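You operate a simulated robot arm through the tools that you are given. There is no shell and no other tool.

You run a simulated two-armed robot. Do the job below in one go: nothing can be reset, and whatever is moved stays where it is left.

## Task
On the top of the side table, fold the rag in half.

Only the result counts: the job must be done as asked and must still hold three seconds after the hand-in. Knocking over, shifting, dropping, spilling or breaking anything else fails it. Flat cloth is picked up by pressing the open fingertips on it (5 to 10 N) and closing them slowly along it; thin cloth reads only 2 to 8 mm in the jaws.

## Robot
Two 7-joint arms with two-finger parallel grippers on one trunk, on a base that drives. Base frame: it is fixed to the floor where the robot stands at the start and does not move with it; the origin is under the middle of the robot, x ahead of it, y to its left, z up; the surface under the hand at the start is at about z = 740. Readings come in mm, rad, newtons and seconds.
The left shoulder is at the start at [50, 209, 1196], the right one opposite. With the tool pointing down near the work surface each hand reaches from about 100 to 880 mm from the robot's upright axis, wherever it stands, measured 20 degrees to its own side. Places, roughly: top of the side table [600, -300, 700]. Payload 4.4 kg a hand.
The tool frame of a hand sits at the grasp point between the pads (the TCP): z along the fingers, y along the line on which they close. The tips reach 23 mm beyond it. The gripper opens to 94 mm. The fingers are 38 mm wide and 10 mm thick; the gripper's body (54 by 96 mm) begins 39 mm behind the TCP.
Orientation is that of the tool frame in the base frame, as [roll, pitch, yaw] about the fixed x, y, z axes, in that order (R = Rz(yaw) Ry(pitch) Rx(roll)). With the fingers straight down and closing along the base's y, the tool's x points along the base's -x, its y along +y and its z along -z.

## Interface
- The arms move only by the tool move_arm. It takes "left_targets", "right_targets" or both (then of equal length, played together; a hand with none holds still); each is a list of rows, each an object (a shift or turn left out is 0, a gripper value left out holds the last) with "angular": the turn, a rotation vector about the tool's x, y, z in units of 90 degrees (1.0 is 90 degrees), a list of three; "xyz": the shift along the tool's x, y, z in units of 250 mm (1.0 is 250 mm), a list of three; "jaw": the finger opening in mm, from 0 to 94. In form: [{"angular": [ax, ay, az], "xyz": [x, y, z], "jaw": jaw}, ...]. A call has 1 to 20 rows; each row is the pose to reach, as a shift and turn from the pose commanded when the call began, along the tool's axes at that moment. A call with a number of a shift or a turn outside -1 to 1 is refused whole. Each row takes 0.2 s and may step no farther than 50 mm and 0.15 rad from the row before; otherwise, or with a gripper value out of range, the whole call is refused. A pose out of reach is approached as far as the arm can. The call stops where the force on the tool passes 40 N (or 10 N more than at its start, if that is more) or the arm is blocked; 0.2 s more then pass. The fingers move at their own pace (about 108 mm/s each) and stop on an object; they squeeze with about 33 N. The grip force told is the motor's: it shows also when the fingers shut on nothing. Time passes only in rows, and 0.2 s behind the last, so rows that repeat a pose let the fingers close. It gives the time, the measured TCP pose, the force on the tool (base axes), the opening and the grip force at its end, in the units of the frame above (readings bear some noise), with the torque about the TCP (base axes, N m) and any sound that the robot's microphone picked up, and new pictures: "views" is both (left out), scene, wrist or none (wrist: the cameras of the hands that moved).
- Cameras (640 x 400 px; columns grow to the right, rows downward): "scene" is now at [147, -6.1, 1349.8]; the picture's right is [-0.09, -1.00, 0.00], its down [-0.72, 0.07, -0.69] and it looks along [0.69, -0.06, -0.72] (base axes); focal length 224 px, centre (320, 200). "left" rides on the left gripper at [86, -16, -74] in its tool frame; the picture's right is [0.18, 0.98, 0.00], its down [-0.58, 0.11, -0.81] and it looks along [-0.79, 0.15, 0.59] (tool axes); focal length 243 px, centre (320, 200). "right" rides on the right gripper at [86, 16, -74] in its tool frame; the picture's right is [-0.18, 0.98, 0.00], its down [-0.58, -0.11, -0.81] and it looks along [-0.79, -0.15, 0.59] (tool axes); focal length 243 px, centre (320, 200).
- slide_trunk(by): slides the trunk up (or, below 0, down) by that many mm; the arms and the scene camera ride with it, the base frame stays. It gives what a move gives, with no picture.
- base_move(legs): drives the robot by 1 to 6 legs, each [ahead, left, turn to the left] in mm, mm and rad, along the robot's own axes; the way and the turn of a leg run together, so that a leg with both is an arc; at most 1500 mm and 3.142 rad a leg. The arms and the cameras ride along, it lands a little off, and it stops where it bumps. It gives what a move gives, and a new picture of the scene camera.
- aim_head(pan, tilt): turns the head with the scene camera to pan (to the left, within 1.396 rad either way) and tilt (down, from -0.506 to 1.204), counted from straight ahead of the robot. It gives what a move gives, and a new picture of the scene camera.
- pixel_to_xyz(camera, pixels): for up to 12 pixels [column, row] of the newest picture of that camera ("zoom" is the newest enlarged one), the place [x, y, z] in the base frame of the surface seen there, good to about 2 mm. No time passes.
- enlarge(camera, box): a new picture of the part [left, top, right, bottom] of that camera's present view, enlarged. No time passes.
- finish_job(): hands the job in; it is judged then, once.

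Unless the task says otherwise, let go and move clear before handing in.

The tools are called after "Request:" by a JSON object that holds its "name" and its "arguments". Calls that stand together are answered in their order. move_arm: Moves the arms, as the interface text tells. Its arguments: {"type":"object","properties":{"left_targets":{"type":"array"},"right_targets":{"type":"array"},"views":{"type":"string","enum":["both","scene","wrist","none"]}},"required":[]} The other tools are called the same way: slide_trunk (by) slides the trunk up or down; base_move (legs) drives the base; aim_head (pan, tilt) turns the head that bears the scene camera; pixel_to_xyz (camera, pixels) gives the place of the surface under pixels of a picture; enlarge (camera, box) takes an enlarged picture of a part of a camera's view; finish_job () hands the job in.

At the start:

```text
clock: 0.0
left_tool_pos: [646.1, 289.1, 976.6]
left_tool_rot: [-3.14, 0.0, 3.141]
left_ft_force: [0.0, 0.2, -0.3]
left_torque: [0.01, 0.0, 0.03]
left_gripper_width: 93.8
left_grasp_force: 0.1
right_tool_pos: [680.8, -258.6, 982.1]
right_tool_rot: [-3.141, 0.0, -3.14]
right_ft_force: [0.0, -0.2, -0.1]
right_torque: [0.01, -0.01, -0.01]
right_gripper_width: 94.1
right_grasp_force: 0.0
trunk travel left (down, up): [-275.0, 288.0]
robot x, y, heading: [0.9, -1.7, -0.001]
head pan, tilt: [-0.094, 0.808]
```

scene: 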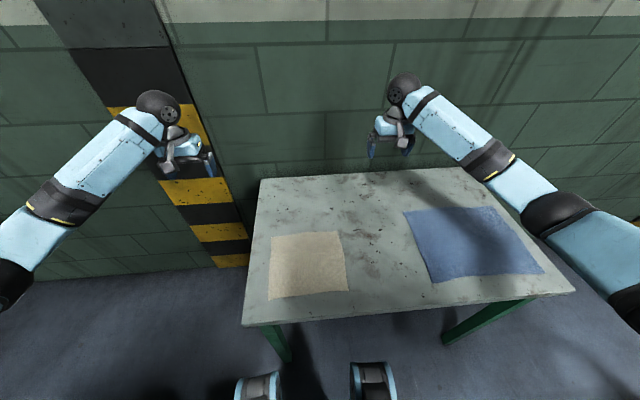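
right: 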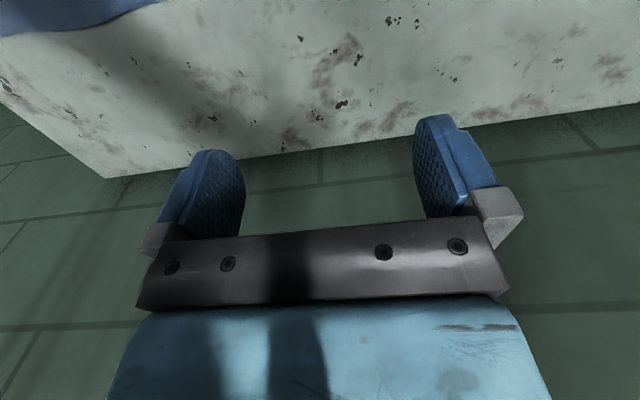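
left: 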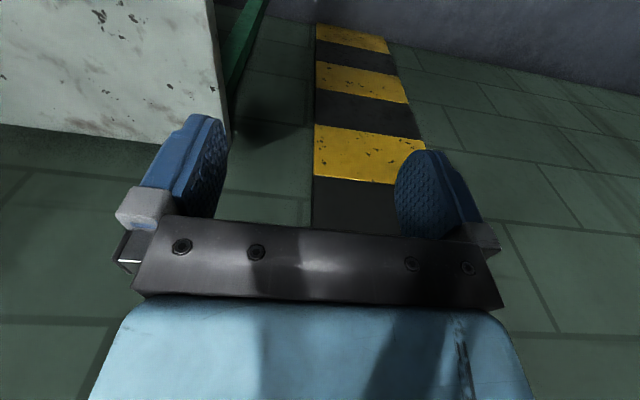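

The scene picture shows two flat cloths on the side table: a beige one (around pixel 308,264) and a larger blue one (around 472,243). I'll enlarge both and measure their corners to decide which is the rag.

Request:
{"name": "enlarge", "arguments": {"camera": "scene", "box": [240, 210, 380, 310]}}

Request:
{"name": "pixel_to_xyz", "arguments": {"camera": "scene", "pixels": [[271, 237], [338, 232], [347, 289], [269, 298], [404, 211], [493, 207], [543, 272], [433, 281], [262, 180], [463, 168], [573, 291], [244, 325]]}}

```text
4.00 times, centred on (310, 260) of scene
```

zoom: 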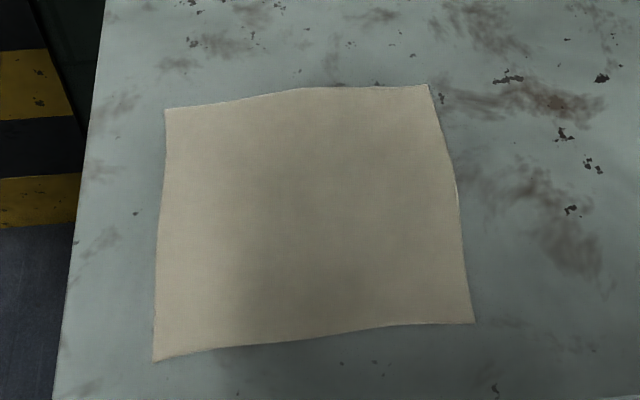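

```text
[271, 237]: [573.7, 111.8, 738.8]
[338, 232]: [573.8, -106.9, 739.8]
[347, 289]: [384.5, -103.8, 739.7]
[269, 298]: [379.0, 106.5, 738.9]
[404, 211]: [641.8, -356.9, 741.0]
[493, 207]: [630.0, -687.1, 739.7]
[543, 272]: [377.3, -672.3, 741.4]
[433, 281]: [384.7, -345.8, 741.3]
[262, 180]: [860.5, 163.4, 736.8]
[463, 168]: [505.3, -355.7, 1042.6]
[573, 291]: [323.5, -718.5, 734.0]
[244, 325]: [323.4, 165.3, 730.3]
```

The beige cloth is about 195 x 215 mm and the blue one about 255 x 330 mm, both lying at z≈740. I'll enlarge the blue cloth to compare texture before choosing.

Request:
{"name": "enlarge", "arguments": {"camera": "scene", "box": [390, 195, 560, 300]}}

Request:
{"name": "enlarge", "arguments": {"camera": "scene", "box": [230, 150, 590, 350]}}

```text
3.76 times, centred on (475, 248) of scene
```

zoom: 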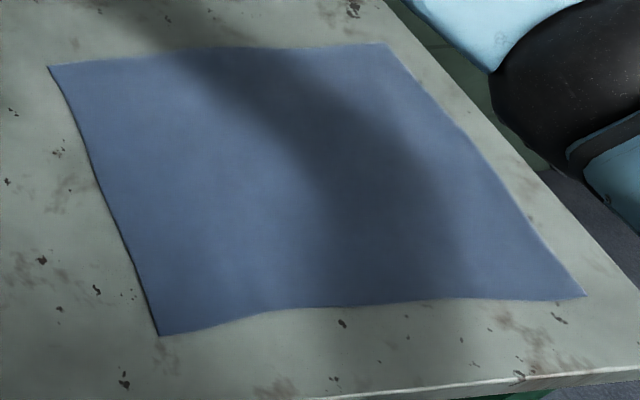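

```text
1.78 times, centred on (410, 250) of scene
```

zoom: 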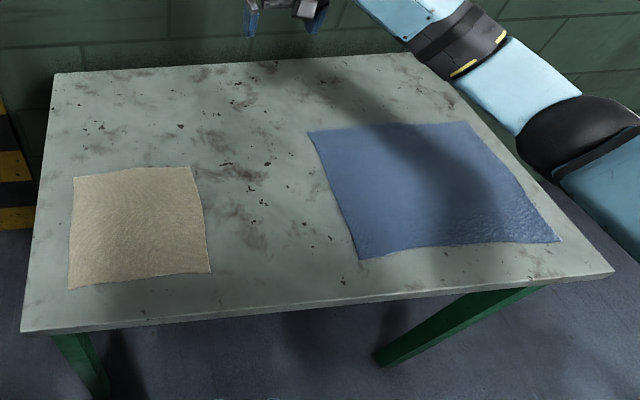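

The beige cloth (zoom pixel 140,225) is the smaller one, thin and coarse-woven. The blue one (zoom 435,185) is bigger and thicker with a towel-like pile, so I take the beige one to be the rag. I'll bring both hands toward its near corners, still well above it, to see it up close.

Request:
{"name": "move_arm", "arguments": {"left_targets": [{"xyz": [0.115, -0.09, 0.044]}, {"xyz": [0.231, -0.179, 0.088]}, {"xyz": [0.346, -0.269, 0.132]}, {"xyz": [0.462, -0.359, 0.176]}, {"xyz": [0.577, -0.449, 0.22]}, {"xyz": [0.693, -0.538, 0.264]}, {"xyz": [0.808, -0.628, 0.308]}], "right_targets": [{"xyz": [0.132, 0.073, 0.047]}, {"xyz": [0.264, 0.145, 0.094]}, {"xyz": [0.396, 0.218, 0.141]}, {"xyz": [0.528, 0.29, 0.187]}, {"xyz": [0.66, 0.363, 0.234]}, {"xyz": [0.792, 0.435, 0.281]}, {"xyz": [0.924, 0.508, 0.328]}], "views": "both"}}

```text
clock: 1.6
left_tool_pos: [442.4, 131.3, 897.1]
left_tool_rot: [3.141, 0.001, -3.141]
left_ft_force: [0.0, 0.6, 0.5]
left_torque: [0.01, -0.01, -0.02]
left_gripper_width: 94.2
left_grasp_force: 0.0
right_tool_pos: [448.2, -130.5, 901.3]
right_tool_rot: [-3.141, 0.002, 3.141]
right_ft_force: [-0.8, -0.8, 0.4]
right_torque: [0.04, -0.02, 0.01]
right_gripper_width: 94.0
right_grasp_force: 0.0
trunk travel left (down, up): [-275.0, 288.0]
robot x, y, heading: [3.3, -0.9, -0.002]
head pan, tilt: [-0.094, 0.808]
```

scene: 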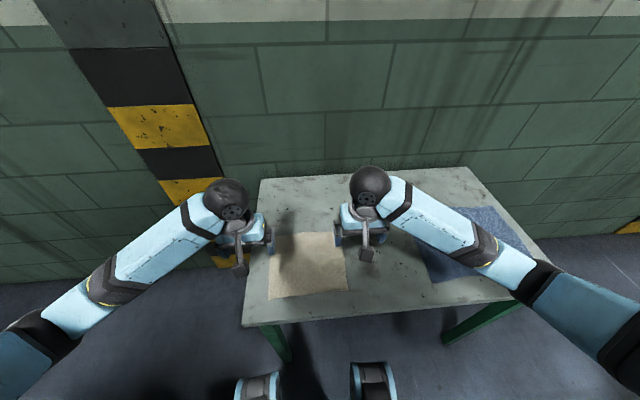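
right: 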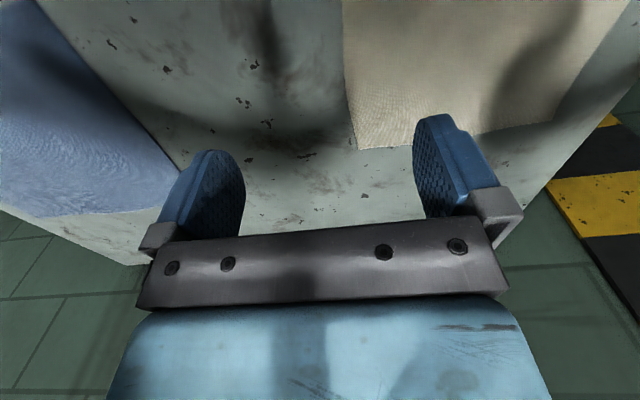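
left: 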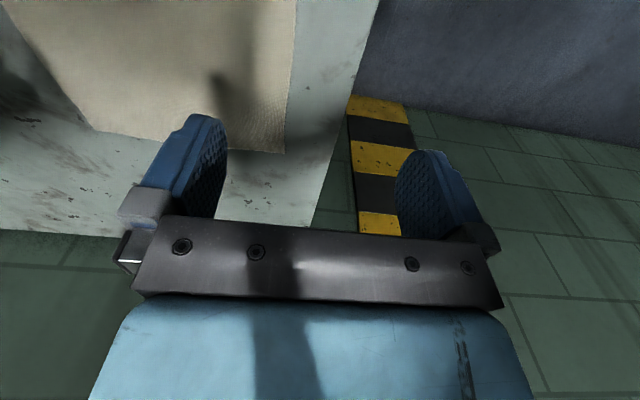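

Both hands are now over the table; the rag's far-left corner shows in the left view at about (285,153) and its far-right corner in the right view at about (360,148). I'll enlarge both wrist views to compare the two materials before touching anything.

Request:
{"name": "enlarge", "arguments": {"camera": "left", "box": [60, 0, 320, 160]}}

Request:
{"name": "enlarge", "arguments": {"camera": "right", "box": [0, 50, 240, 230]}}

Request:
{"name": "enlarge", "arguments": {"camera": "scene", "box": [260, 225, 360, 305]}}

```text
2.46 times, centred on (190, 80) of left
```

zoom: 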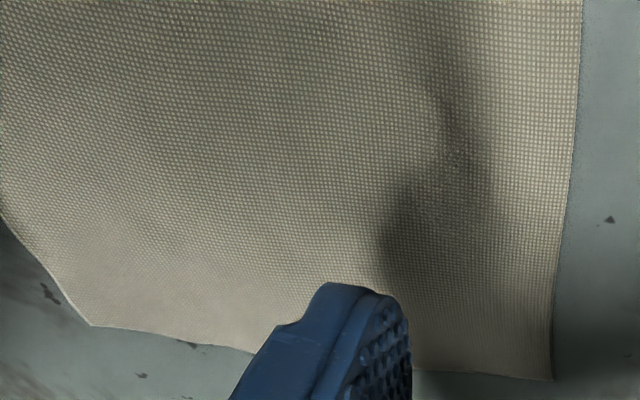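

```text
2.22 times, centred on (120, 140) of right
```

zoom: 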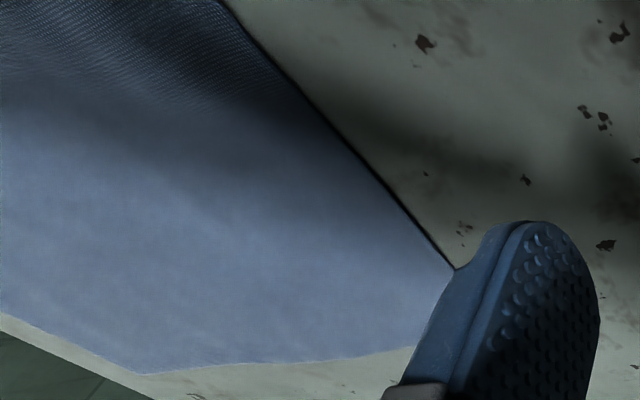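

```text
5.00 times, centred on (310, 265) of scene
```

zoom: 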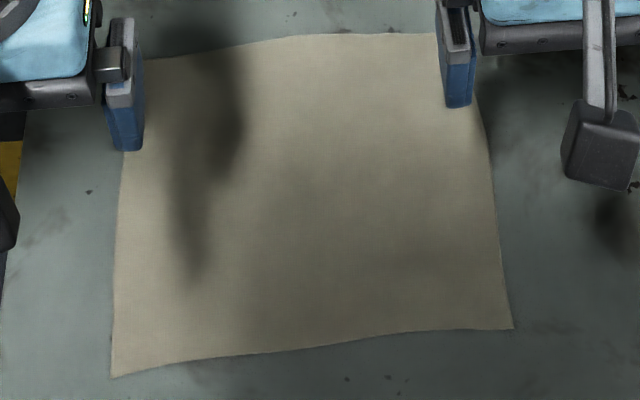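

The beige cloth is a thin coarse weave and the blue one is thicker and denser, so I'll fold the beige one. I'll read its corners and edges from this zoom (near-left about 112,377; near-right about 512,328) to place the grips.

Request:
{"name": "pixel_to_xyz", "arguments": {"camera": "zoom", "pixels": [[115, 373], [509, 325], [148, 62], [434, 36], [300, 345], [300, 40], [118, 250], [490, 200], [200, 357], [420, 330], [300, 190], [300, 370]]}}

```text
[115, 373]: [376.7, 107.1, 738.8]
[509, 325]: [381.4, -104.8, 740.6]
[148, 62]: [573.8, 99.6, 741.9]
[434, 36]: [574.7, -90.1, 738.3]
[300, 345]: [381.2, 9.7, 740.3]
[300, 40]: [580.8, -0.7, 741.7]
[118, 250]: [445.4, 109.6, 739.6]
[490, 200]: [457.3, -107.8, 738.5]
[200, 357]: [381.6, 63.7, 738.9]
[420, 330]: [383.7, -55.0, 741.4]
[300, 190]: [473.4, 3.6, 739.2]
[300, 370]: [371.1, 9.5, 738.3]
```

The near edge runs at x≈381 from y≈107 to y≈-105, the far edge at x≈575, and the table is at z≈738. I'll bring both hands over the near corners with jaws at 24 mm and tips about 25 mm above the cloth, then check before pressing.

Request:
{"name": "move_arm", "arguments": {"left_targets": [{"xyz": [0.045, -0.047, 0.107], "jaw": 60}, {"xyz": [0.089, -0.095, 0.214], "jaw": 24}, {"xyz": [0.134, -0.142, 0.321], "jaw": 24}, {"xyz": [0.178, -0.189, 0.428], "jaw": 24}, {"xyz": [0.178, -0.189, 0.428], "jaw": 24}], "right_targets": [{"xyz": [0.05, 0.049, 0.111], "jaw": 60}, {"xyz": [0.1, 0.097, 0.222], "jaw": 24}, {"xyz": [0.151, 0.146, 0.333], "jaw": 24}, {"xyz": [0.201, 0.194, 0.444], "jaw": 24}, {"xyz": [0.201, 0.194, 0.444], "jaw": 24}], "views": "both"}}

```text
clock: 2.8
left_tool_pos: [398.9, 83.9, 791.7]
left_tool_rot: [-3.141, -0.001, 3.141]
left_ft_force: [0.4, -0.7, 0.5]
left_torque: [0.05, -0.01, -0.01]
left_gripper_width: 24.0
left_grasp_force: 0.1
right_tool_pos: [398.7, -83.7, 789.0]
right_tool_rot: [3.141, -0.001, -3.141]
right_ft_force: [0.2, -0.3, -1.3]
right_torque: [-0.01, 0.0, -0.02]
right_gripper_width: 23.8
right_grasp_force: 0.0
trunk travel left (down, up): [-275.0, 288.0]
robot x, y, heading: [-1.6, 2.2, -0.001]
head pan, tilt: [-0.094, 0.808]
```

scene: 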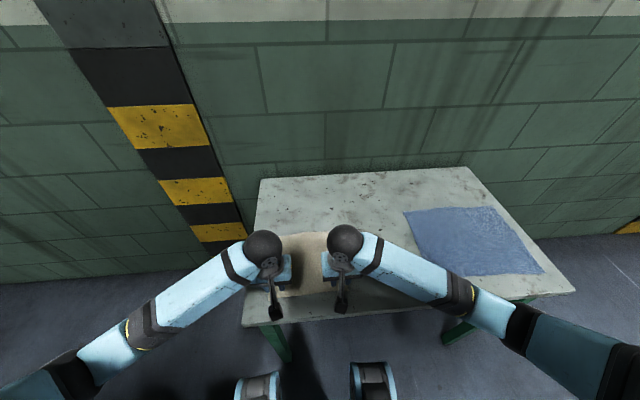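
right: 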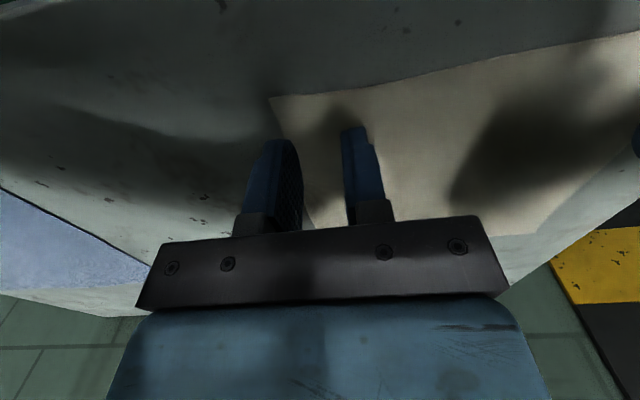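
left: 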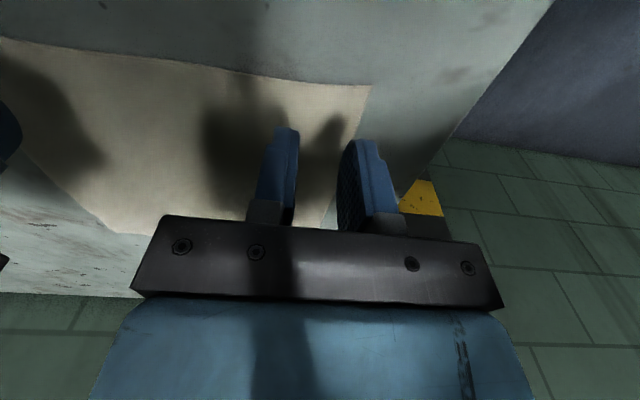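

The near corners are visible at (370,85) in the left view and (270,97) in the right view, with the fingertips just inside both. I'll lower most of the way and then step down gently until I feel contact.

Request:
{"name": "move_arm", "arguments": {"left_targets": [{"xyz": [0, 0, 0.04]}, {"xyz": [0, 0, 0.08]}, {"xyz": [0, 0, 0.1]}, {"xyz": [0, 0, 0.108]}, {"xyz": [0, 0, 0.108]}], "right_targets": [{"xyz": [0, 0, 0.04]}, {"xyz": [0, 0, 0.08]}, {"xyz": [0, 0, 0.096]}, {"xyz": [0, 0, 0.1]}, {"xyz": [0, 0, 0.1]}], "views": "wrist"}}

```text
clock: 4.0
left_tool_pos: [398.6, 85.1, 766.3]
left_tool_rot: [-3.141, 0.0, -3.141]
left_ft_force: [0.9, 0.6, 0.4]
left_torque: [0.03, 0.04, 0.04]
left_gripper_width: 24.1
left_grasp_force: 0.0
right_tool_pos: [400.9, -81.9, 762.4]
right_tool_rot: [-3.141, 0.001, 3.141]
right_ft_force: [0.1, -0.1, 1.5]
right_torque: [-0.02, 0.04, -0.01]
right_gripper_width: 24.0
right_grasp_force: 0.2
trunk travel left (down, up): [-275.0, 288.0]
robot x, y, heading: [3.2, 2.7, -0.001]
head pan, tilt: [-0.094, 0.808]
```

right: 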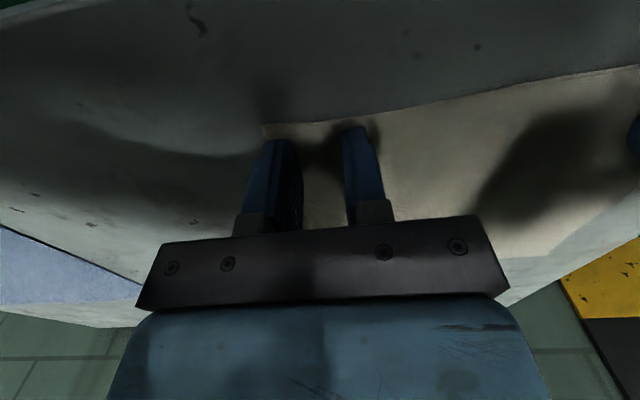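
left: 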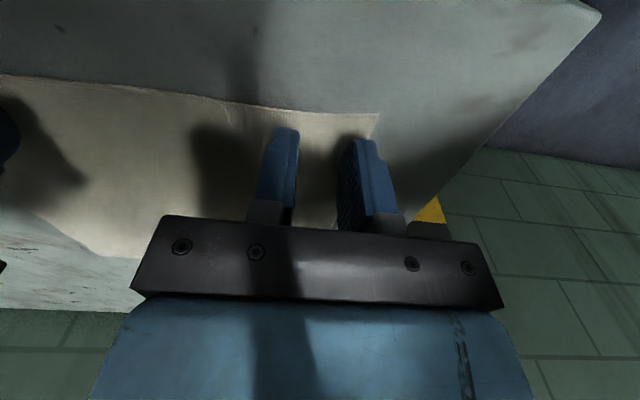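

The right hand is about at first touch (1.5 N) and the left is still a few mm above. I'll step both down in small steps and read the forces.

Request:
{"name": "move_arm", "arguments": {"left_targets": [{"xyz": [0, 0, 0.004]}, {"xyz": [0, 0, 0.008]}, {"xyz": [0, 0, 0.012]}, {"xyz": [0, 0, 0.012]}], "right_targets": [{"xyz": [0, 0, 0.002]}, {"xyz": [0, 0, 0.004]}, {"xyz": [0, 0, 0.004]}, {"xyz": [0, 0, 0.004]}], "views": "none"}}

```text
clock: 5.0
left_tool_pos: [399.4, 85.9, 764.9]
left_tool_rot: [-3.14, 0.005, 3.141]
left_ft_force: [1.1, 5.8, 31.4]
left_torque: [0.3, 0.25, -0.04]
left_gripper_width: 24.1
left_grasp_force: 0.3
right_tool_pos: [397.4, -81.7, 763.8]
right_tool_rot: [-3.14, 0.003, 3.141]
right_ft_force: [0.9, -0.4, 4.9]
right_torque: [-0.04, -0.03, 0.01]
right_gripper_width: 24.2
right_grasp_force: 0.1
trunk travel left (down, up): [-275.0, 288.0]
robot x, y, heading: [-1.3, 2.2, 0.004]
head pan, tilt: [-0.094, 0.808]
```

The left hand presses too hard (31 N), the right is at 4.9 N. I'll ease the left up by about 1.8 mm and press the right a touch more.

Request:
{"name": "move_arm", "arguments": {"left_targets": [{"xyz": [0, 0, -0.006]}, {"xyz": [0, 0, -0.007]}, {"xyz": [0, 0, -0.007]}], "right_targets": [{"xyz": [0, 0, 0.001]}, {"xyz": [0, 0, 0.001]}, {"xyz": [0, 0, 0.001]}], "views": "wrist"}}

```text
clock: 5.8
left_tool_pos: [398.1, 85.2, 763.9]
left_tool_rot: [3.139, 0.002, 3.14]
left_ft_force: [1.2, -1.7, 11.1]
left_torque: [0.0, 0.0, 0.04]
left_gripper_width: 23.9
left_grasp_force: 0.0
right_tool_pos: [398.7, -82.2, 764.9]
right_tool_rot: [-3.141, 0.002, 3.141]
right_ft_force: [-3.2, 0.9, 16.2]
right_torque: [-0.07, 0.16, 0.0]
right_gripper_width: 24.2
right_grasp_force: 0.0
trunk travel left (down, up): [-275.0, 288.0]
robot x, y, heading: [0.8, -2.1, 0.001]
head pan, tilt: [-0.094, 0.808]
```

right: 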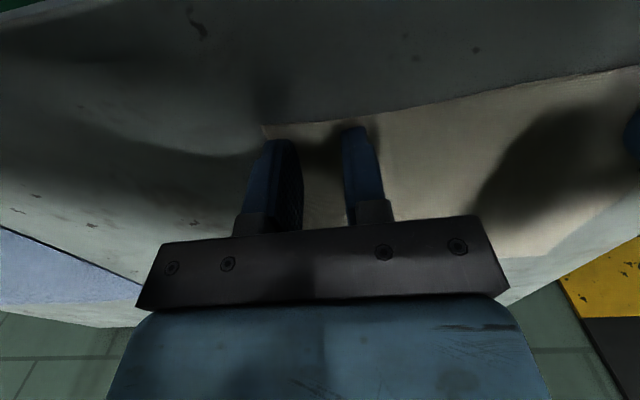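
left: 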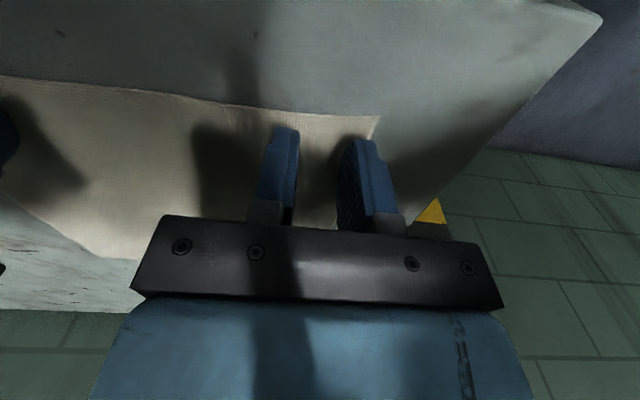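

Left presses 11 N and right 16 N, both a little over the 5–10 N aim. I'll ease both slightly.

Request:
{"name": "move_arm", "arguments": {"left_targets": [{"xyz": [0, 0, -0.001]}, {"xyz": [0, 0, -0.001]}], "right_targets": [{"xyz": [0, 0, -0.002]}, {"xyz": [0, 0, -0.002]}], "views": "none"}}

```text
clock: 6.4
left_tool_pos: [399.2, 85.3, 763.9]
left_tool_rot: [-3.141, 0.001, -3.141]
left_ft_force: [0.0, -0.9, 6.7]
left_torque: [0.01, 0.05, 0.0]
left_gripper_width: 23.8
left_grasp_force: 0.1
right_tool_pos: [399.3, -81.8, 764.1]
right_tool_rot: [-3.141, 0.0, 3.14]
right_ft_force: [-2.3, 0.4, 9.5]
right_torque: [-0.05, 0.08, -0.02]
right_gripper_width: 23.8
right_grasp_force: 0.1
trunk travel left (down, up): [-275.0, 288.0]
robot x, y, heading: [-0.6, -0.9, -0.003]
head pan, tilt: [-0.094, 0.808]
```

Forces are now 6.7 N and 9.5 N, which is right for picking up cloth. I'll close both jaws slowly along the cloth while sliding each hand inward so the inner finger stays nearly still and the corner is gathered.

Request:
{"name": "move_arm", "arguments": {"left_targets": [{"xyz": [0, -0.003, 0], "jaw": 22}, {"xyz": [0, -0.007, 0], "jaw": 20}, {"xyz": [0, -0.01, 0], "jaw": 18}, {"xyz": [0, -0.013, 0], "jaw": 16}, {"xyz": [0, -0.017, 0], "jaw": 14}, {"xyz": [0, -0.02, 0], "jaw": 12}, {"xyz": [0, -0.023, 0], "jaw": 10}, {"xyz": [0, -0.027, 0], "jaw": 8}, {"xyz": [0, -0.03, 0], "jaw": 6}, {"xyz": [0, -0.033, 0], "jaw": 4}, {"xyz": [0, -0.037, 0], "jaw": 2}, {"xyz": [0, -0.04, 0], "jaw": 0}, {"xyz": [0, -0.04, 0], "jaw": 0}], "right_targets": [{"xyz": [0, 0.003, 0], "jaw": 22}, {"xyz": [0, 0.007, 0], "jaw": 20}, {"xyz": [0, 0.01, 0], "jaw": 18}, {"xyz": [0, 0.013, 0], "jaw": 16}, {"xyz": [0, 0.017, 0], "jaw": 14}, {"xyz": [0, 0.02, 0], "jaw": 12}, {"xyz": [0, 0.023, 0], "jaw": 10}, {"xyz": [0, 0.027, 0], "jaw": 8}, {"xyz": [0, 0.03, 0], "jaw": 6}, {"xyz": [0, 0.033, 0], "jaw": 4}, {"xyz": [0, 0.037, 0], "jaw": 2}, {"xyz": [0, 0.04, 0], "jaw": 0}, {"xyz": [0, 0.04, 0], "jaw": 0}], "views": "both"}}

```text
clock: 9.2
left_tool_pos: [399.6, 75.7, 763.8]
left_tool_rot: [-3.141, 0.0, 3.141]
left_ft_force: [0.6, 0.0, 5.0]
left_torque: [0.0, 0.02, 0.01]
left_gripper_width: 1.0
left_grasp_force: 33.3
right_tool_pos: [398.3, -72.1, 764.4]
right_tool_rot: [3.141, 0.002, 3.14]
right_ft_force: [-0.2, -2.6, 11.6]
right_torque: [-0.1, 0.04, -0.03]
right_gripper_width: 1.4
right_grasp_force: 32.9
trunk travel left (down, up): [-275.0, 288.0]
robot x, y, heading: [1.2, 2.7, 0.002]
head pan, tilt: [-0.094, 0.808]
```

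scene: 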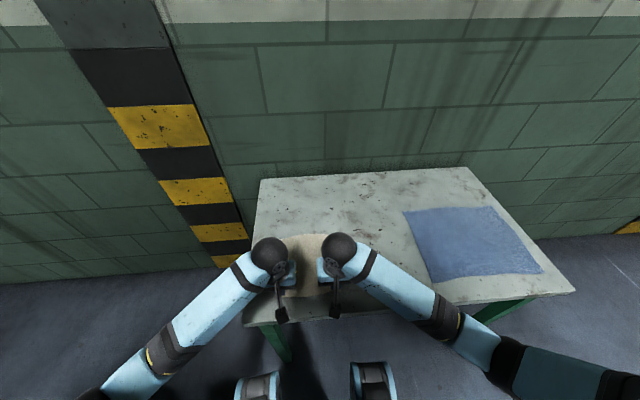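
right: 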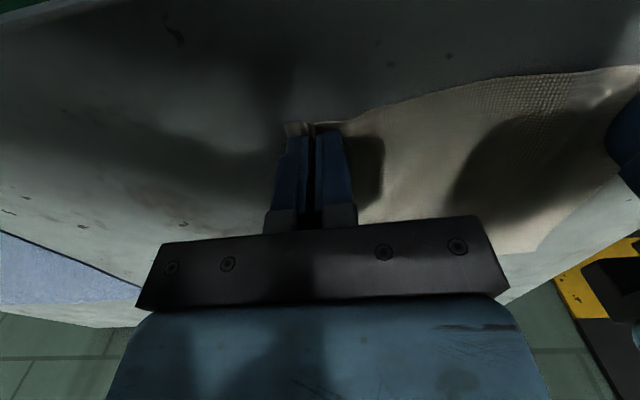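
left: 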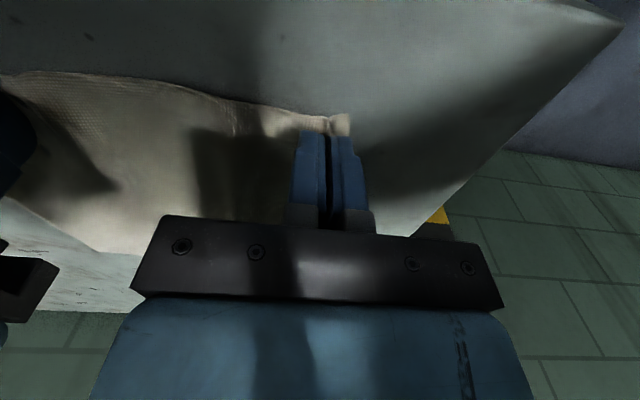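

The cloth corners have been drawn in to the fingers (left view 340,125; right view 295,128), but the jaws read only 1.0 and 1.4 mm. I'll enlarge both wrist views to see whether a fold is really pinched.

Request:
{"name": "enlarge", "arguments": {"camera": "left", "box": [240, 80, 420, 200]}}

Request:
{"name": "enlarge", "arguments": {"camera": "right", "box": [230, 90, 410, 210]}}

```text
3.33 times, centred on (330, 140) of left
```

zoom: 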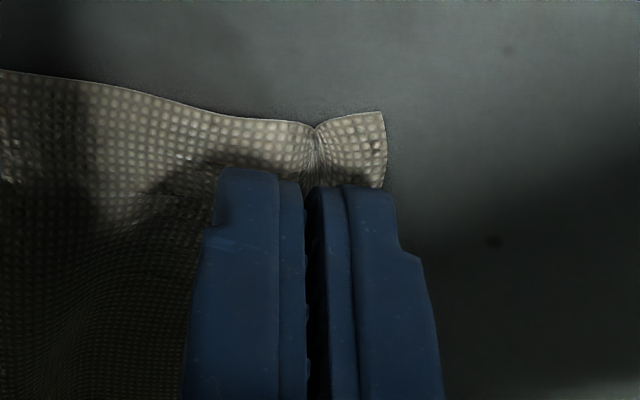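

```text
3.33 times, centred on (320, 150) of right
```

zoom: 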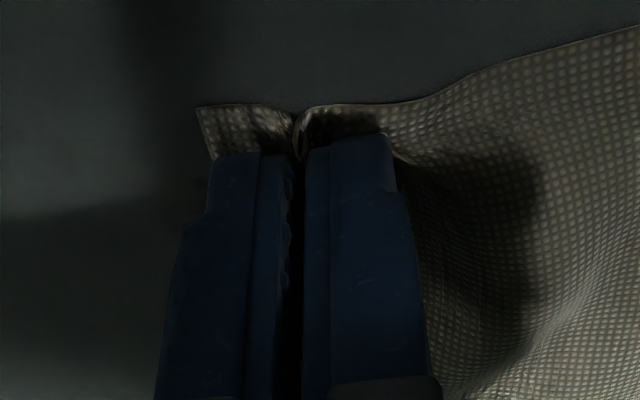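

The zooms show a small ridge pinched at each corner, but the fingers overlap about 38 mm of cloth, so laying it over without rotating the hand would tuck the hem under. I'll use this grip only for a small test lift of 15 mm to see whether it holds.

Request:
{"name": "move_arm", "arguments": {"left_targets": [{"xyz": [0, 0, -0.02]}, {"xyz": [0, 0, -0.04]}, {"xyz": [0, 0, -0.06]}, {"xyz": [0, 0, -0.06]}], "right_targets": [{"xyz": [0, 0, -0.02]}, {"xyz": [0, 0, -0.04]}, {"xyz": [0, 0, -0.06]}, {"xyz": [0, 0, -0.06]}], "views": "wrist"}}

```text
clock: 10.2
left_tool_pos: [399.7, 74.0, 778.8]
left_tool_rot: [-3.141, -0.001, 3.141]
left_ft_force: [0.3, -0.1, 1.3]
left_torque: [0.0, -0.01, 0.03]
left_gripper_width: 0.8
left_grasp_force: 33.9
right_tool_pos: [399.7, -72.0, 779.4]
right_tool_rot: [3.14, 0.0, 3.14]
right_ft_force: [0.3, -0.7, 0.7]
right_torque: [-0.03, 0.0, -0.01]
right_gripper_width: 1.7
right_grasp_force: 33.4
trunk travel left (down, up): [-275.0, 288.0]
robot x, y, heading: [-0.0, -0.4, -0.002]
head pan, tilt: [-0.094, 0.808]
```

right: 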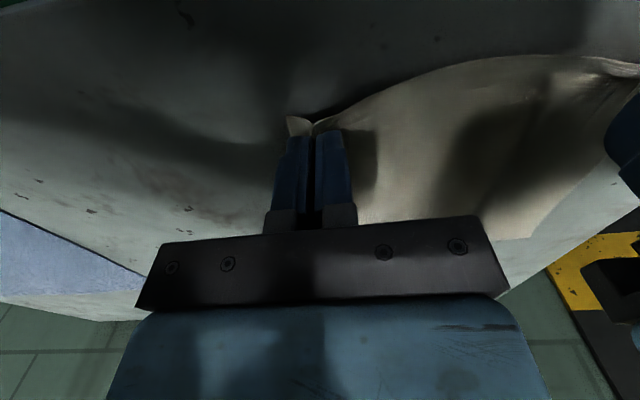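
left: 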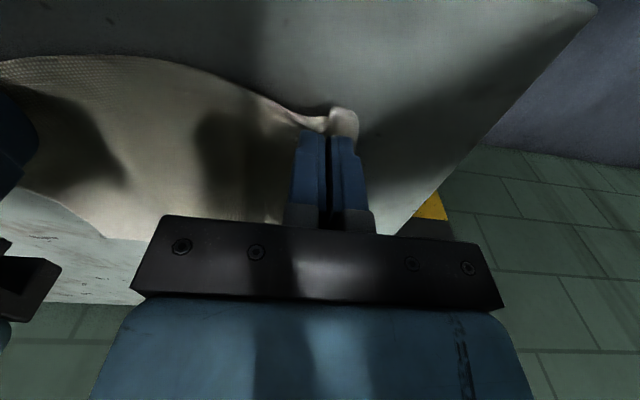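

Both grips hold: the corners rise with the fingers (left 340,120; right 295,122). A cleaner fold is to take the far edge with a short overlap and bring it toward the robot while rotating the hands. So I'll set this edge back down, open in reverse to flatten it again, and lift off.

Request:
{"name": "move_arm", "arguments": {"left_targets": [{"xyz": [0, 0, 0.02]}, {"xyz": [0, 0, 0.04]}, {"xyz": [0, 0, 0.059]}, {"xyz": [0, 0, 0.059]}, {"xyz": [0, 0.006, 0.059], "jaw": 4}, {"xyz": [0, 0.012, 0.059], "jaw": 8}, {"xyz": [0, 0.018, 0.059], "jaw": 11}, {"xyz": [0, 0.024, 0.059], "jaw": 14}, {"xyz": [0, 0.03, 0.059], "jaw": 17}, {"xyz": [0, 0.036, 0.059], "jaw": 20}, {"xyz": [0, 0.044, 0.059], "jaw": 24}, {"xyz": [0, 0.044, 0.059], "jaw": 26}, {"xyz": [0, 0.044, 0.04], "jaw": 26}, {"xyz": [0, 0.044, -0.04], "jaw": 26}, {"xyz": [0, 0.044, -0.2], "jaw": 26}, {"xyz": [0, 0.044, -0.36], "jaw": 26}], "right_targets": [{"xyz": [0, 0, 0.02]}, {"xyz": [0, 0, 0.04]}, {"xyz": [0, 0, 0.058]}, {"xyz": [0, 0, 0.058]}, {"xyz": [0, -0.006, 0.058], "jaw": 4}, {"xyz": [0, -0.012, 0.058], "jaw": 8}, {"xyz": [0, -0.018, 0.058], "jaw": 11}, {"xyz": [0, -0.024, 0.058], "jaw": 14}, {"xyz": [0, -0.03, 0.058], "jaw": 17}, {"xyz": [0, -0.036, 0.058], "jaw": 20}, {"xyz": [0, -0.044, 0.058], "jaw": 24}, {"xyz": [0, -0.044, 0.058], "jaw": 26}, {"xyz": [0, -0.044, 0.04], "jaw": 26}, {"xyz": [0, -0.044, -0.04], "jaw": 26}, {"xyz": [0, -0.044, -0.2], "jaw": 26}, {"xyz": [0, -0.044, -0.36], "jaw": 26}], "views": "both"}}

```text
clock: 11.8
left_tool_pos: [409.9, 81.3, 766.7]
left_tool_rot: [3.141, 0.013, 3.14]
left_ft_force: [0.1, -0.9, -0.2]
left_torque: [-0.01, -0.01, -0.03]
left_gripper_width: 11.1
left_grasp_force: 0.1
right_tool_pos: [402.8, -73.3, 764.0]
right_tool_rot: [3.137, 0.0, 3.137]
right_ft_force: [-1.7, 0.6, 2.6]
right_torque: [0.01, 0.01, -0.02]
right_gripper_width: 11.1
right_grasp_force: 0.0
trunk travel left (down, up): [-275.0, 288.0]
robot x, y, heading: [2.5, -1.8, -0.006]
head pan, tilt: [-0.094, 0.808]
stopped in row 7 (right hand): the force on the tool passed its limit at 42 N (the readings are from after the stop); the commanded pose is now the measured one
```

scene: 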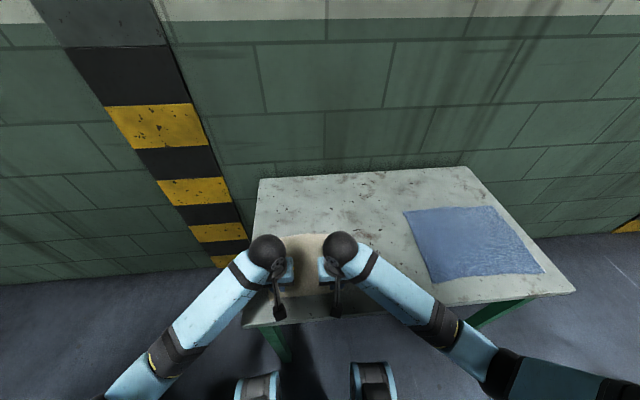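
right: 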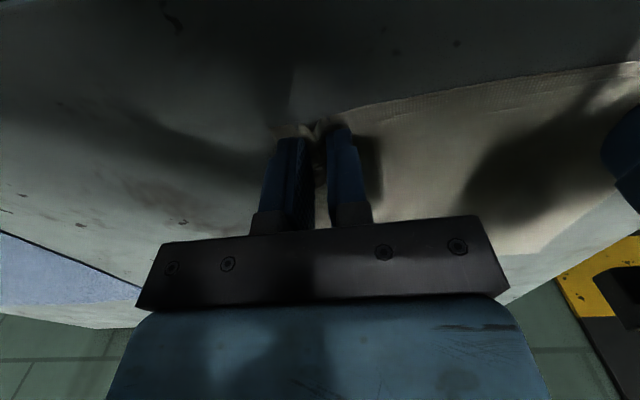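
left: 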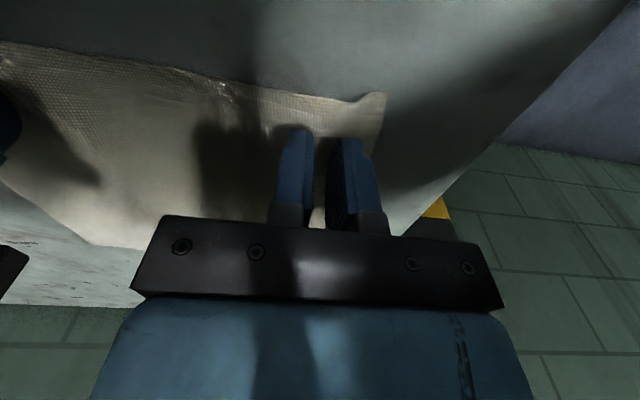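

The right hand briefly hit 42 N while opening, but forces are back to near zero (left ~0, right 2.6 N) and both jaws stand at 11 mm. I'll raise slightly, finish opening gently and lift off.

Request:
{"name": "move_arm", "arguments": {"left_targets": [{"xyz": [0, 0, -0.002], "jaw": 13}, {"xyz": [0, 0.008, -0.002], "jaw": 16}, {"xyz": [0, 0.016, -0.002], "jaw": 20}, {"xyz": [0, 0.024, -0.004], "jaw": 24}, {"xyz": [0, 0.024, -0.02], "jaw": 24}, {"xyz": [0, 0.024, -0.08]}, {"xyz": [0, 0.024, -0.2]}, {"xyz": [0, 0.024, -0.36]}, {"xyz": [0, 0.024, -0.5]}], "right_targets": [{"xyz": [0, 0, -0.004], "jaw": 13}, {"xyz": [0, -0.008, -0.004], "jaw": 16}, {"xyz": [0, -0.016, -0.004], "jaw": 20}, {"xyz": [0, -0.024, -0.006], "jaw": 24}, {"xyz": [0, -0.024, -0.02], "jaw": 24}, {"xyz": [0, -0.024, -0.08]}, {"xyz": [0, -0.024, -0.2]}, {"xyz": [0, -0.024, -0.36]}, {"xyz": [0, -0.024, -0.5]}], "views": "both"}}

```text
clock: 13.8
left_tool_pos: [403.8, 83.7, 893.5]
left_tool_rot: [3.139, 0.009, 3.141]
left_ft_force: [-0.2, -0.9, -0.4]
left_torque: [0.0, 0.03, 0.02]
left_gripper_width: 23.9
left_grasp_force: 0.0
right_tool_pos: [400.8, -80.8, 889.6]
right_tool_rot: [3.139, 0.001, 3.139]
right_ft_force: [-0.2, 0.4, -0.7]
right_torque: [-0.01, -0.01, 0.03]
right_gripper_width: 23.9
right_grasp_force: 0.0
trunk travel left (down, up): [-275.0, 288.0]
robot x, y, heading: [-0.6, 0.1, -0.003]
head pan, tilt: [-0.094, 0.808]
```

scene: 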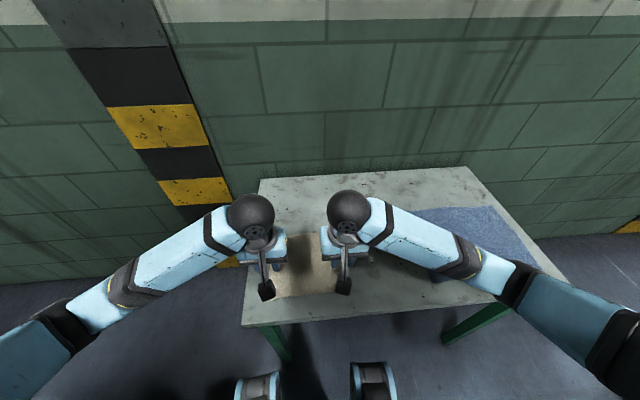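
right: 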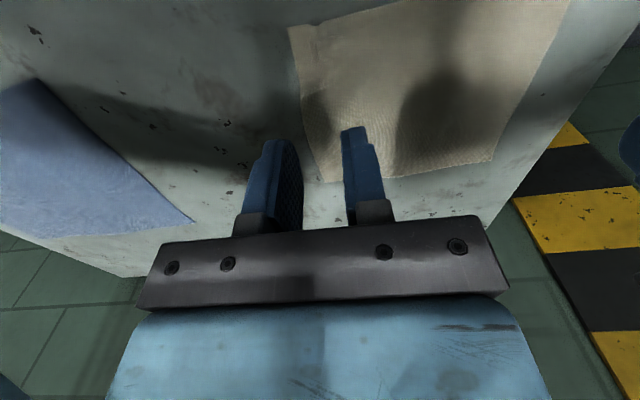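
left: 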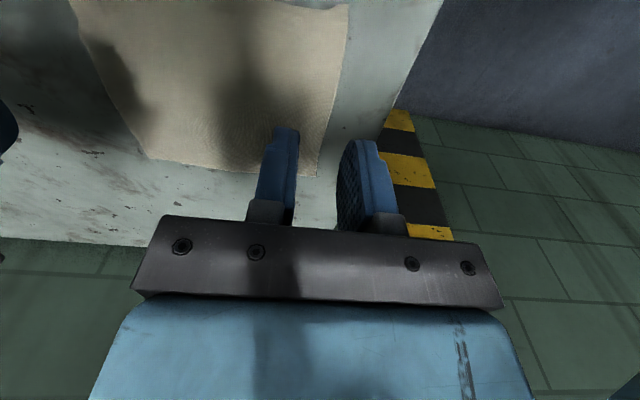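

The cloth lies flat again with hands clear at z≈890. I'll now move both hands over the far edge and test in free air whether they can tilt about 40° so the fingertips point back toward the robot.

Request:
{"name": "move_arm", "arguments": {"left_targets": [{"angular": [0, 0.074, 0], "xyz": [-0.114, 0, 0]}, {"angular": [0, 0.148, 0], "xyz": [-0.228, 0, 0]}, {"angular": [0, 0.222, 0], "xyz": [-0.342, 0, 0]}, {"angular": [0, 0.296, 0], "xyz": [-0.456, 0, 0]}, {"angular": [0, 0.37, 0], "xyz": [-0.57, 0, 0]}, {"angular": [0, 0.444, 0], "xyz": [-0.684, 0, 0]}, {"angular": [0, 0.444, 0], "xyz": [-0.684, 0, 0]}], "right_targets": [{"angular": [0, 0.074, 0], "xyz": [-0.116, 0, 0]}, {"angular": [0, 0.148, 0], "xyz": [-0.232, 0, 0]}, {"angular": [0, 0.222, 0], "xyz": [-0.348, 0, 0]}, {"angular": [0, 0.296, 0], "xyz": [-0.464, 0, 0]}, {"angular": [0, 0.37, 0], "xyz": [-0.58, 0, 0]}, {"angular": [0, 0.444, 0], "xyz": [-0.697, 0, 0]}, {"angular": [0, 0.444, 0], "xyz": [-0.697, 0, 0]}], "views": "both"}}

```text
clock: 15.4
left_tool_pos: [574.2, 85.8, 895.0]
left_tool_rot: [3.139, -0.685, -3.141]
left_ft_force: [-0.2, 0.1, -0.1]
left_torque: [0.01, -0.04, 0.02]
left_gripper_width: 23.8
left_grasp_force: 0.1
right_tool_pos: [576.0, -83.1, 893.0]
right_tool_rot: [3.135, -0.694, -3.138]
right_ft_force: [-0.5, -0.1, 0.2]
right_torque: [-0.04, 0.03, -0.02]
right_gripper_width: 23.8
right_grasp_force: 0.1
trunk travel left (down, up): [-275.0, 288.0]
robot x, y, heading: [2.0, 3.8, -0.0]
head pan, tilt: [-0.094, 0.808]
```

scene: 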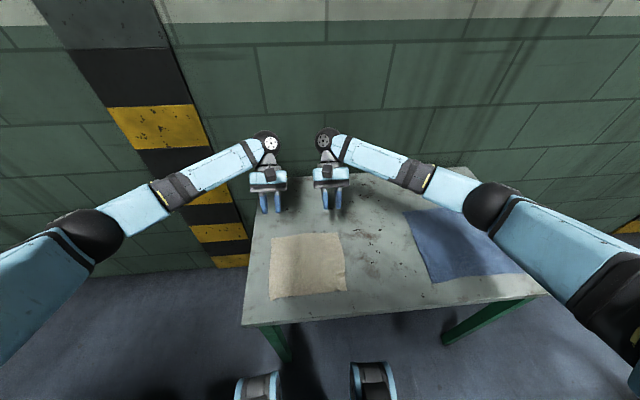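
right: 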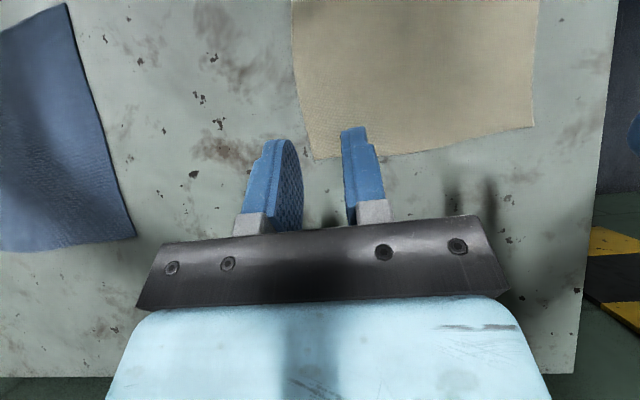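
left: 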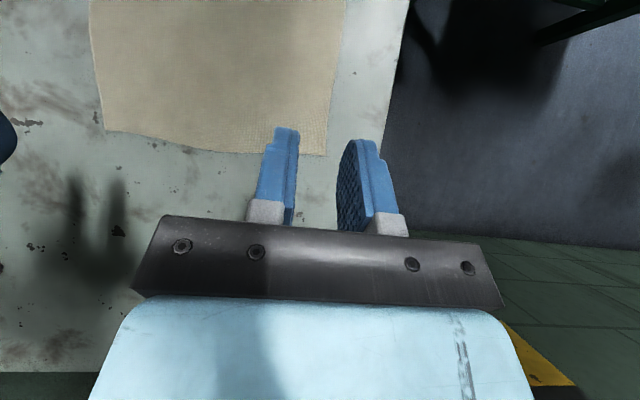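

The 40° backward tilt is fully reached, and the wrist views now look down on the far edge. Next I'll check, still in the air, that both hands can reach the end pose: near edge, fingertips tilted about 50° forward.

Request:
{"name": "move_arm", "arguments": {"left_targets": [{"angular": [0, -0.083, 0], "xyz": [0.041, 0, 0.05]}, {"angular": [0, -0.167, 0], "xyz": [0.082, 0, 0.099]}, {"angular": [0, -0.25, 0], "xyz": [0.123, 0, 0.149]}, {"angular": [0, -0.333, 0], "xyz": [0.164, 0, 0.199]}, {"angular": [0, -0.417, 0], "xyz": [0.205, 0, 0.248]}, {"angular": [0, -0.5, 0], "xyz": [0.246, 0, 0.298]}, {"angular": [0, -0.583, 0], "xyz": [0.287, 0, 0.348]}, {"angular": [0, -0.667, 0], "xyz": [0.328, 0, 0.397]}, {"angular": [0, -0.75, 0], "xyz": [0.369, 0, 0.447]}, {"angular": [0, -0.833, 0], "xyz": [0.41, 0, 0.497]}, {"angular": [0, -0.917, 0], "xyz": [0.451, 0, 0.546]}, {"angular": [0, -1.0, 0], "xyz": [0.492, 0, 0.596]}, {"angular": [0, -1.0, 0], "xyz": [0.492, 0, 0.596]}], "right_targets": [{"angular": [0, -0.083, 0], "xyz": [0.041, 0, 0.05]}, {"angular": [0, -0.167, 0], "xyz": [0.082, 0, 0.099]}, {"angular": [0, -0.25, 0], "xyz": [0.123, 0, 0.149]}, {"angular": [0, -0.333, 0], "xyz": [0.164, 0, 0.199]}, {"angular": [0, -0.417, 0], "xyz": [0.205, 0, 0.248]}, {"angular": [0, -0.5, 0], "xyz": [0.246, 0, 0.298]}, {"angular": [0, -0.583, 0], "xyz": [0.287, 0, 0.348]}, {"angular": [0, -0.667, 0], "xyz": [0.328, 0, 0.397]}, {"angular": [0, -0.75, 0], "xyz": [0.369, 0, 0.447]}, {"angular": [0, -0.833, 0], "xyz": [0.41, 0, 0.497]}, {"angular": [0, -0.917, 0], "xyz": [0.451, 0, 0.546]}, {"angular": [0, -1.0, 0], "xyz": [0.492, 0, 0.596]}, {"angular": [0, -1.0, 0], "xyz": [0.492, 0, 0.596]}], "views": "both"}}

```text
clock: 18.2
left_tool_pos: [385.2, 84.6, 857.6]
left_tool_rot: [3.137, 0.885, 3.138]
left_ft_force: [-0.5, 0.0, -0.3]
left_torque: [0.0, -0.01, 0.0]
left_gripper_width: 24.0
left_grasp_force: 0.1
right_tool_pos: [385.9, -80.1, 855.2]
right_tool_rot: [3.136, 0.878, 3.136]
right_ft_force: [-0.5, 0.4, 0.3]
right_torque: [0.01, -0.01, -0.03]
right_gripper_width: 23.9
right_grasp_force: 0.1
trunk travel left (down, up): [-275.0, 288.0]
robot x, y, heading: [3.7, -0.2, 0.0]
head pan, tilt: [-0.094, 0.808]
```

scene: 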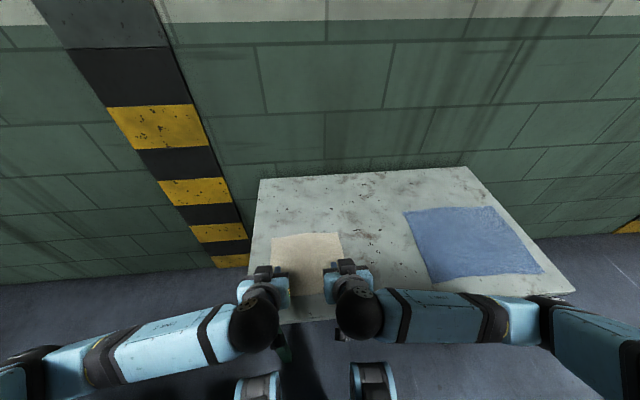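
right: 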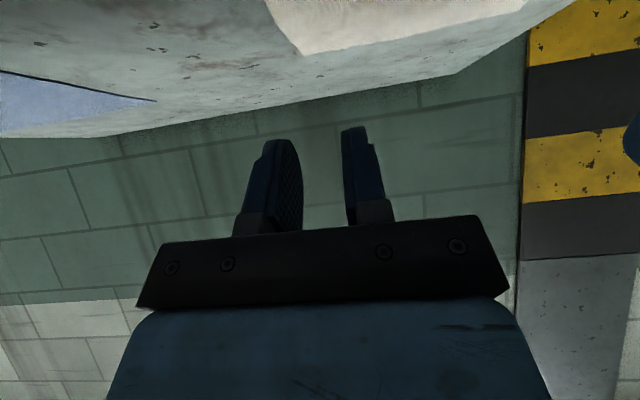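
left: 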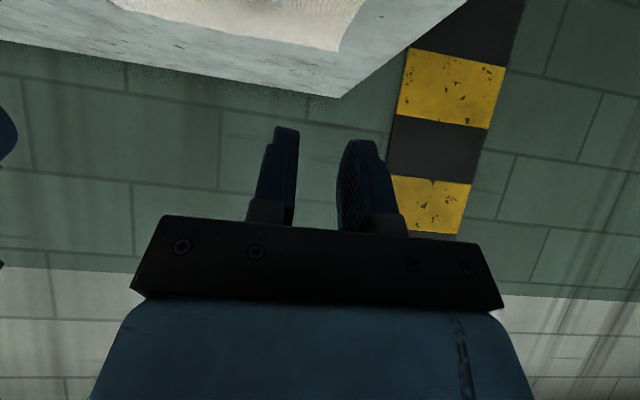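

Both end poses are reachable (tilt -40° at the far edge, +50° at the near edge). The rag's far half is visible around (305,245), so I'll enlarge it and measure the far edge again after the test lift.

Request:
{"name": "enlarge", "arguments": {"camera": "scene", "box": [260, 225, 360, 305]}}

```text
5.00 times, centred on (310, 265) of scene
```

zoom: 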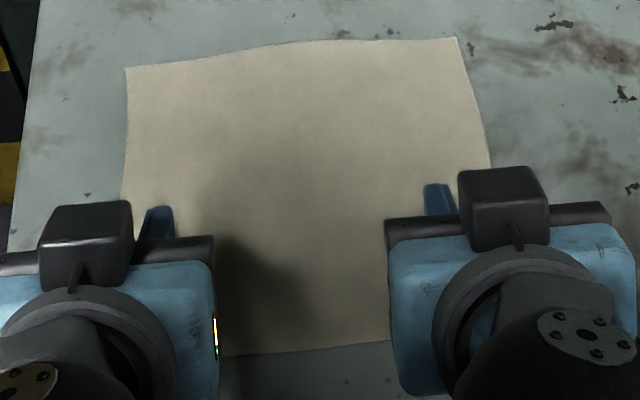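

Request:
{"name": "pixel_to_xyz", "arguments": {"camera": "zoom", "pixels": [[128, 70], [455, 41], [290, 50], [350, 45], [200, 62], [130, 150], [485, 140], [300, 345], [250, 352], [370, 340], [124, 190], [400, 45]]}}

```text
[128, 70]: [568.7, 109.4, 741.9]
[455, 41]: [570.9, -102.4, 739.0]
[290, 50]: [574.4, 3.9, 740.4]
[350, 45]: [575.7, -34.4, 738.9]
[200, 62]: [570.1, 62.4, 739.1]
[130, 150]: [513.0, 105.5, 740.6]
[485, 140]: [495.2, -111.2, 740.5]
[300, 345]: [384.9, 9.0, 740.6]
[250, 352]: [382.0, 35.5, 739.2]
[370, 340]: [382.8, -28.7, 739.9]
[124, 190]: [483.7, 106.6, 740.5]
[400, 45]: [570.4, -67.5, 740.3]
```

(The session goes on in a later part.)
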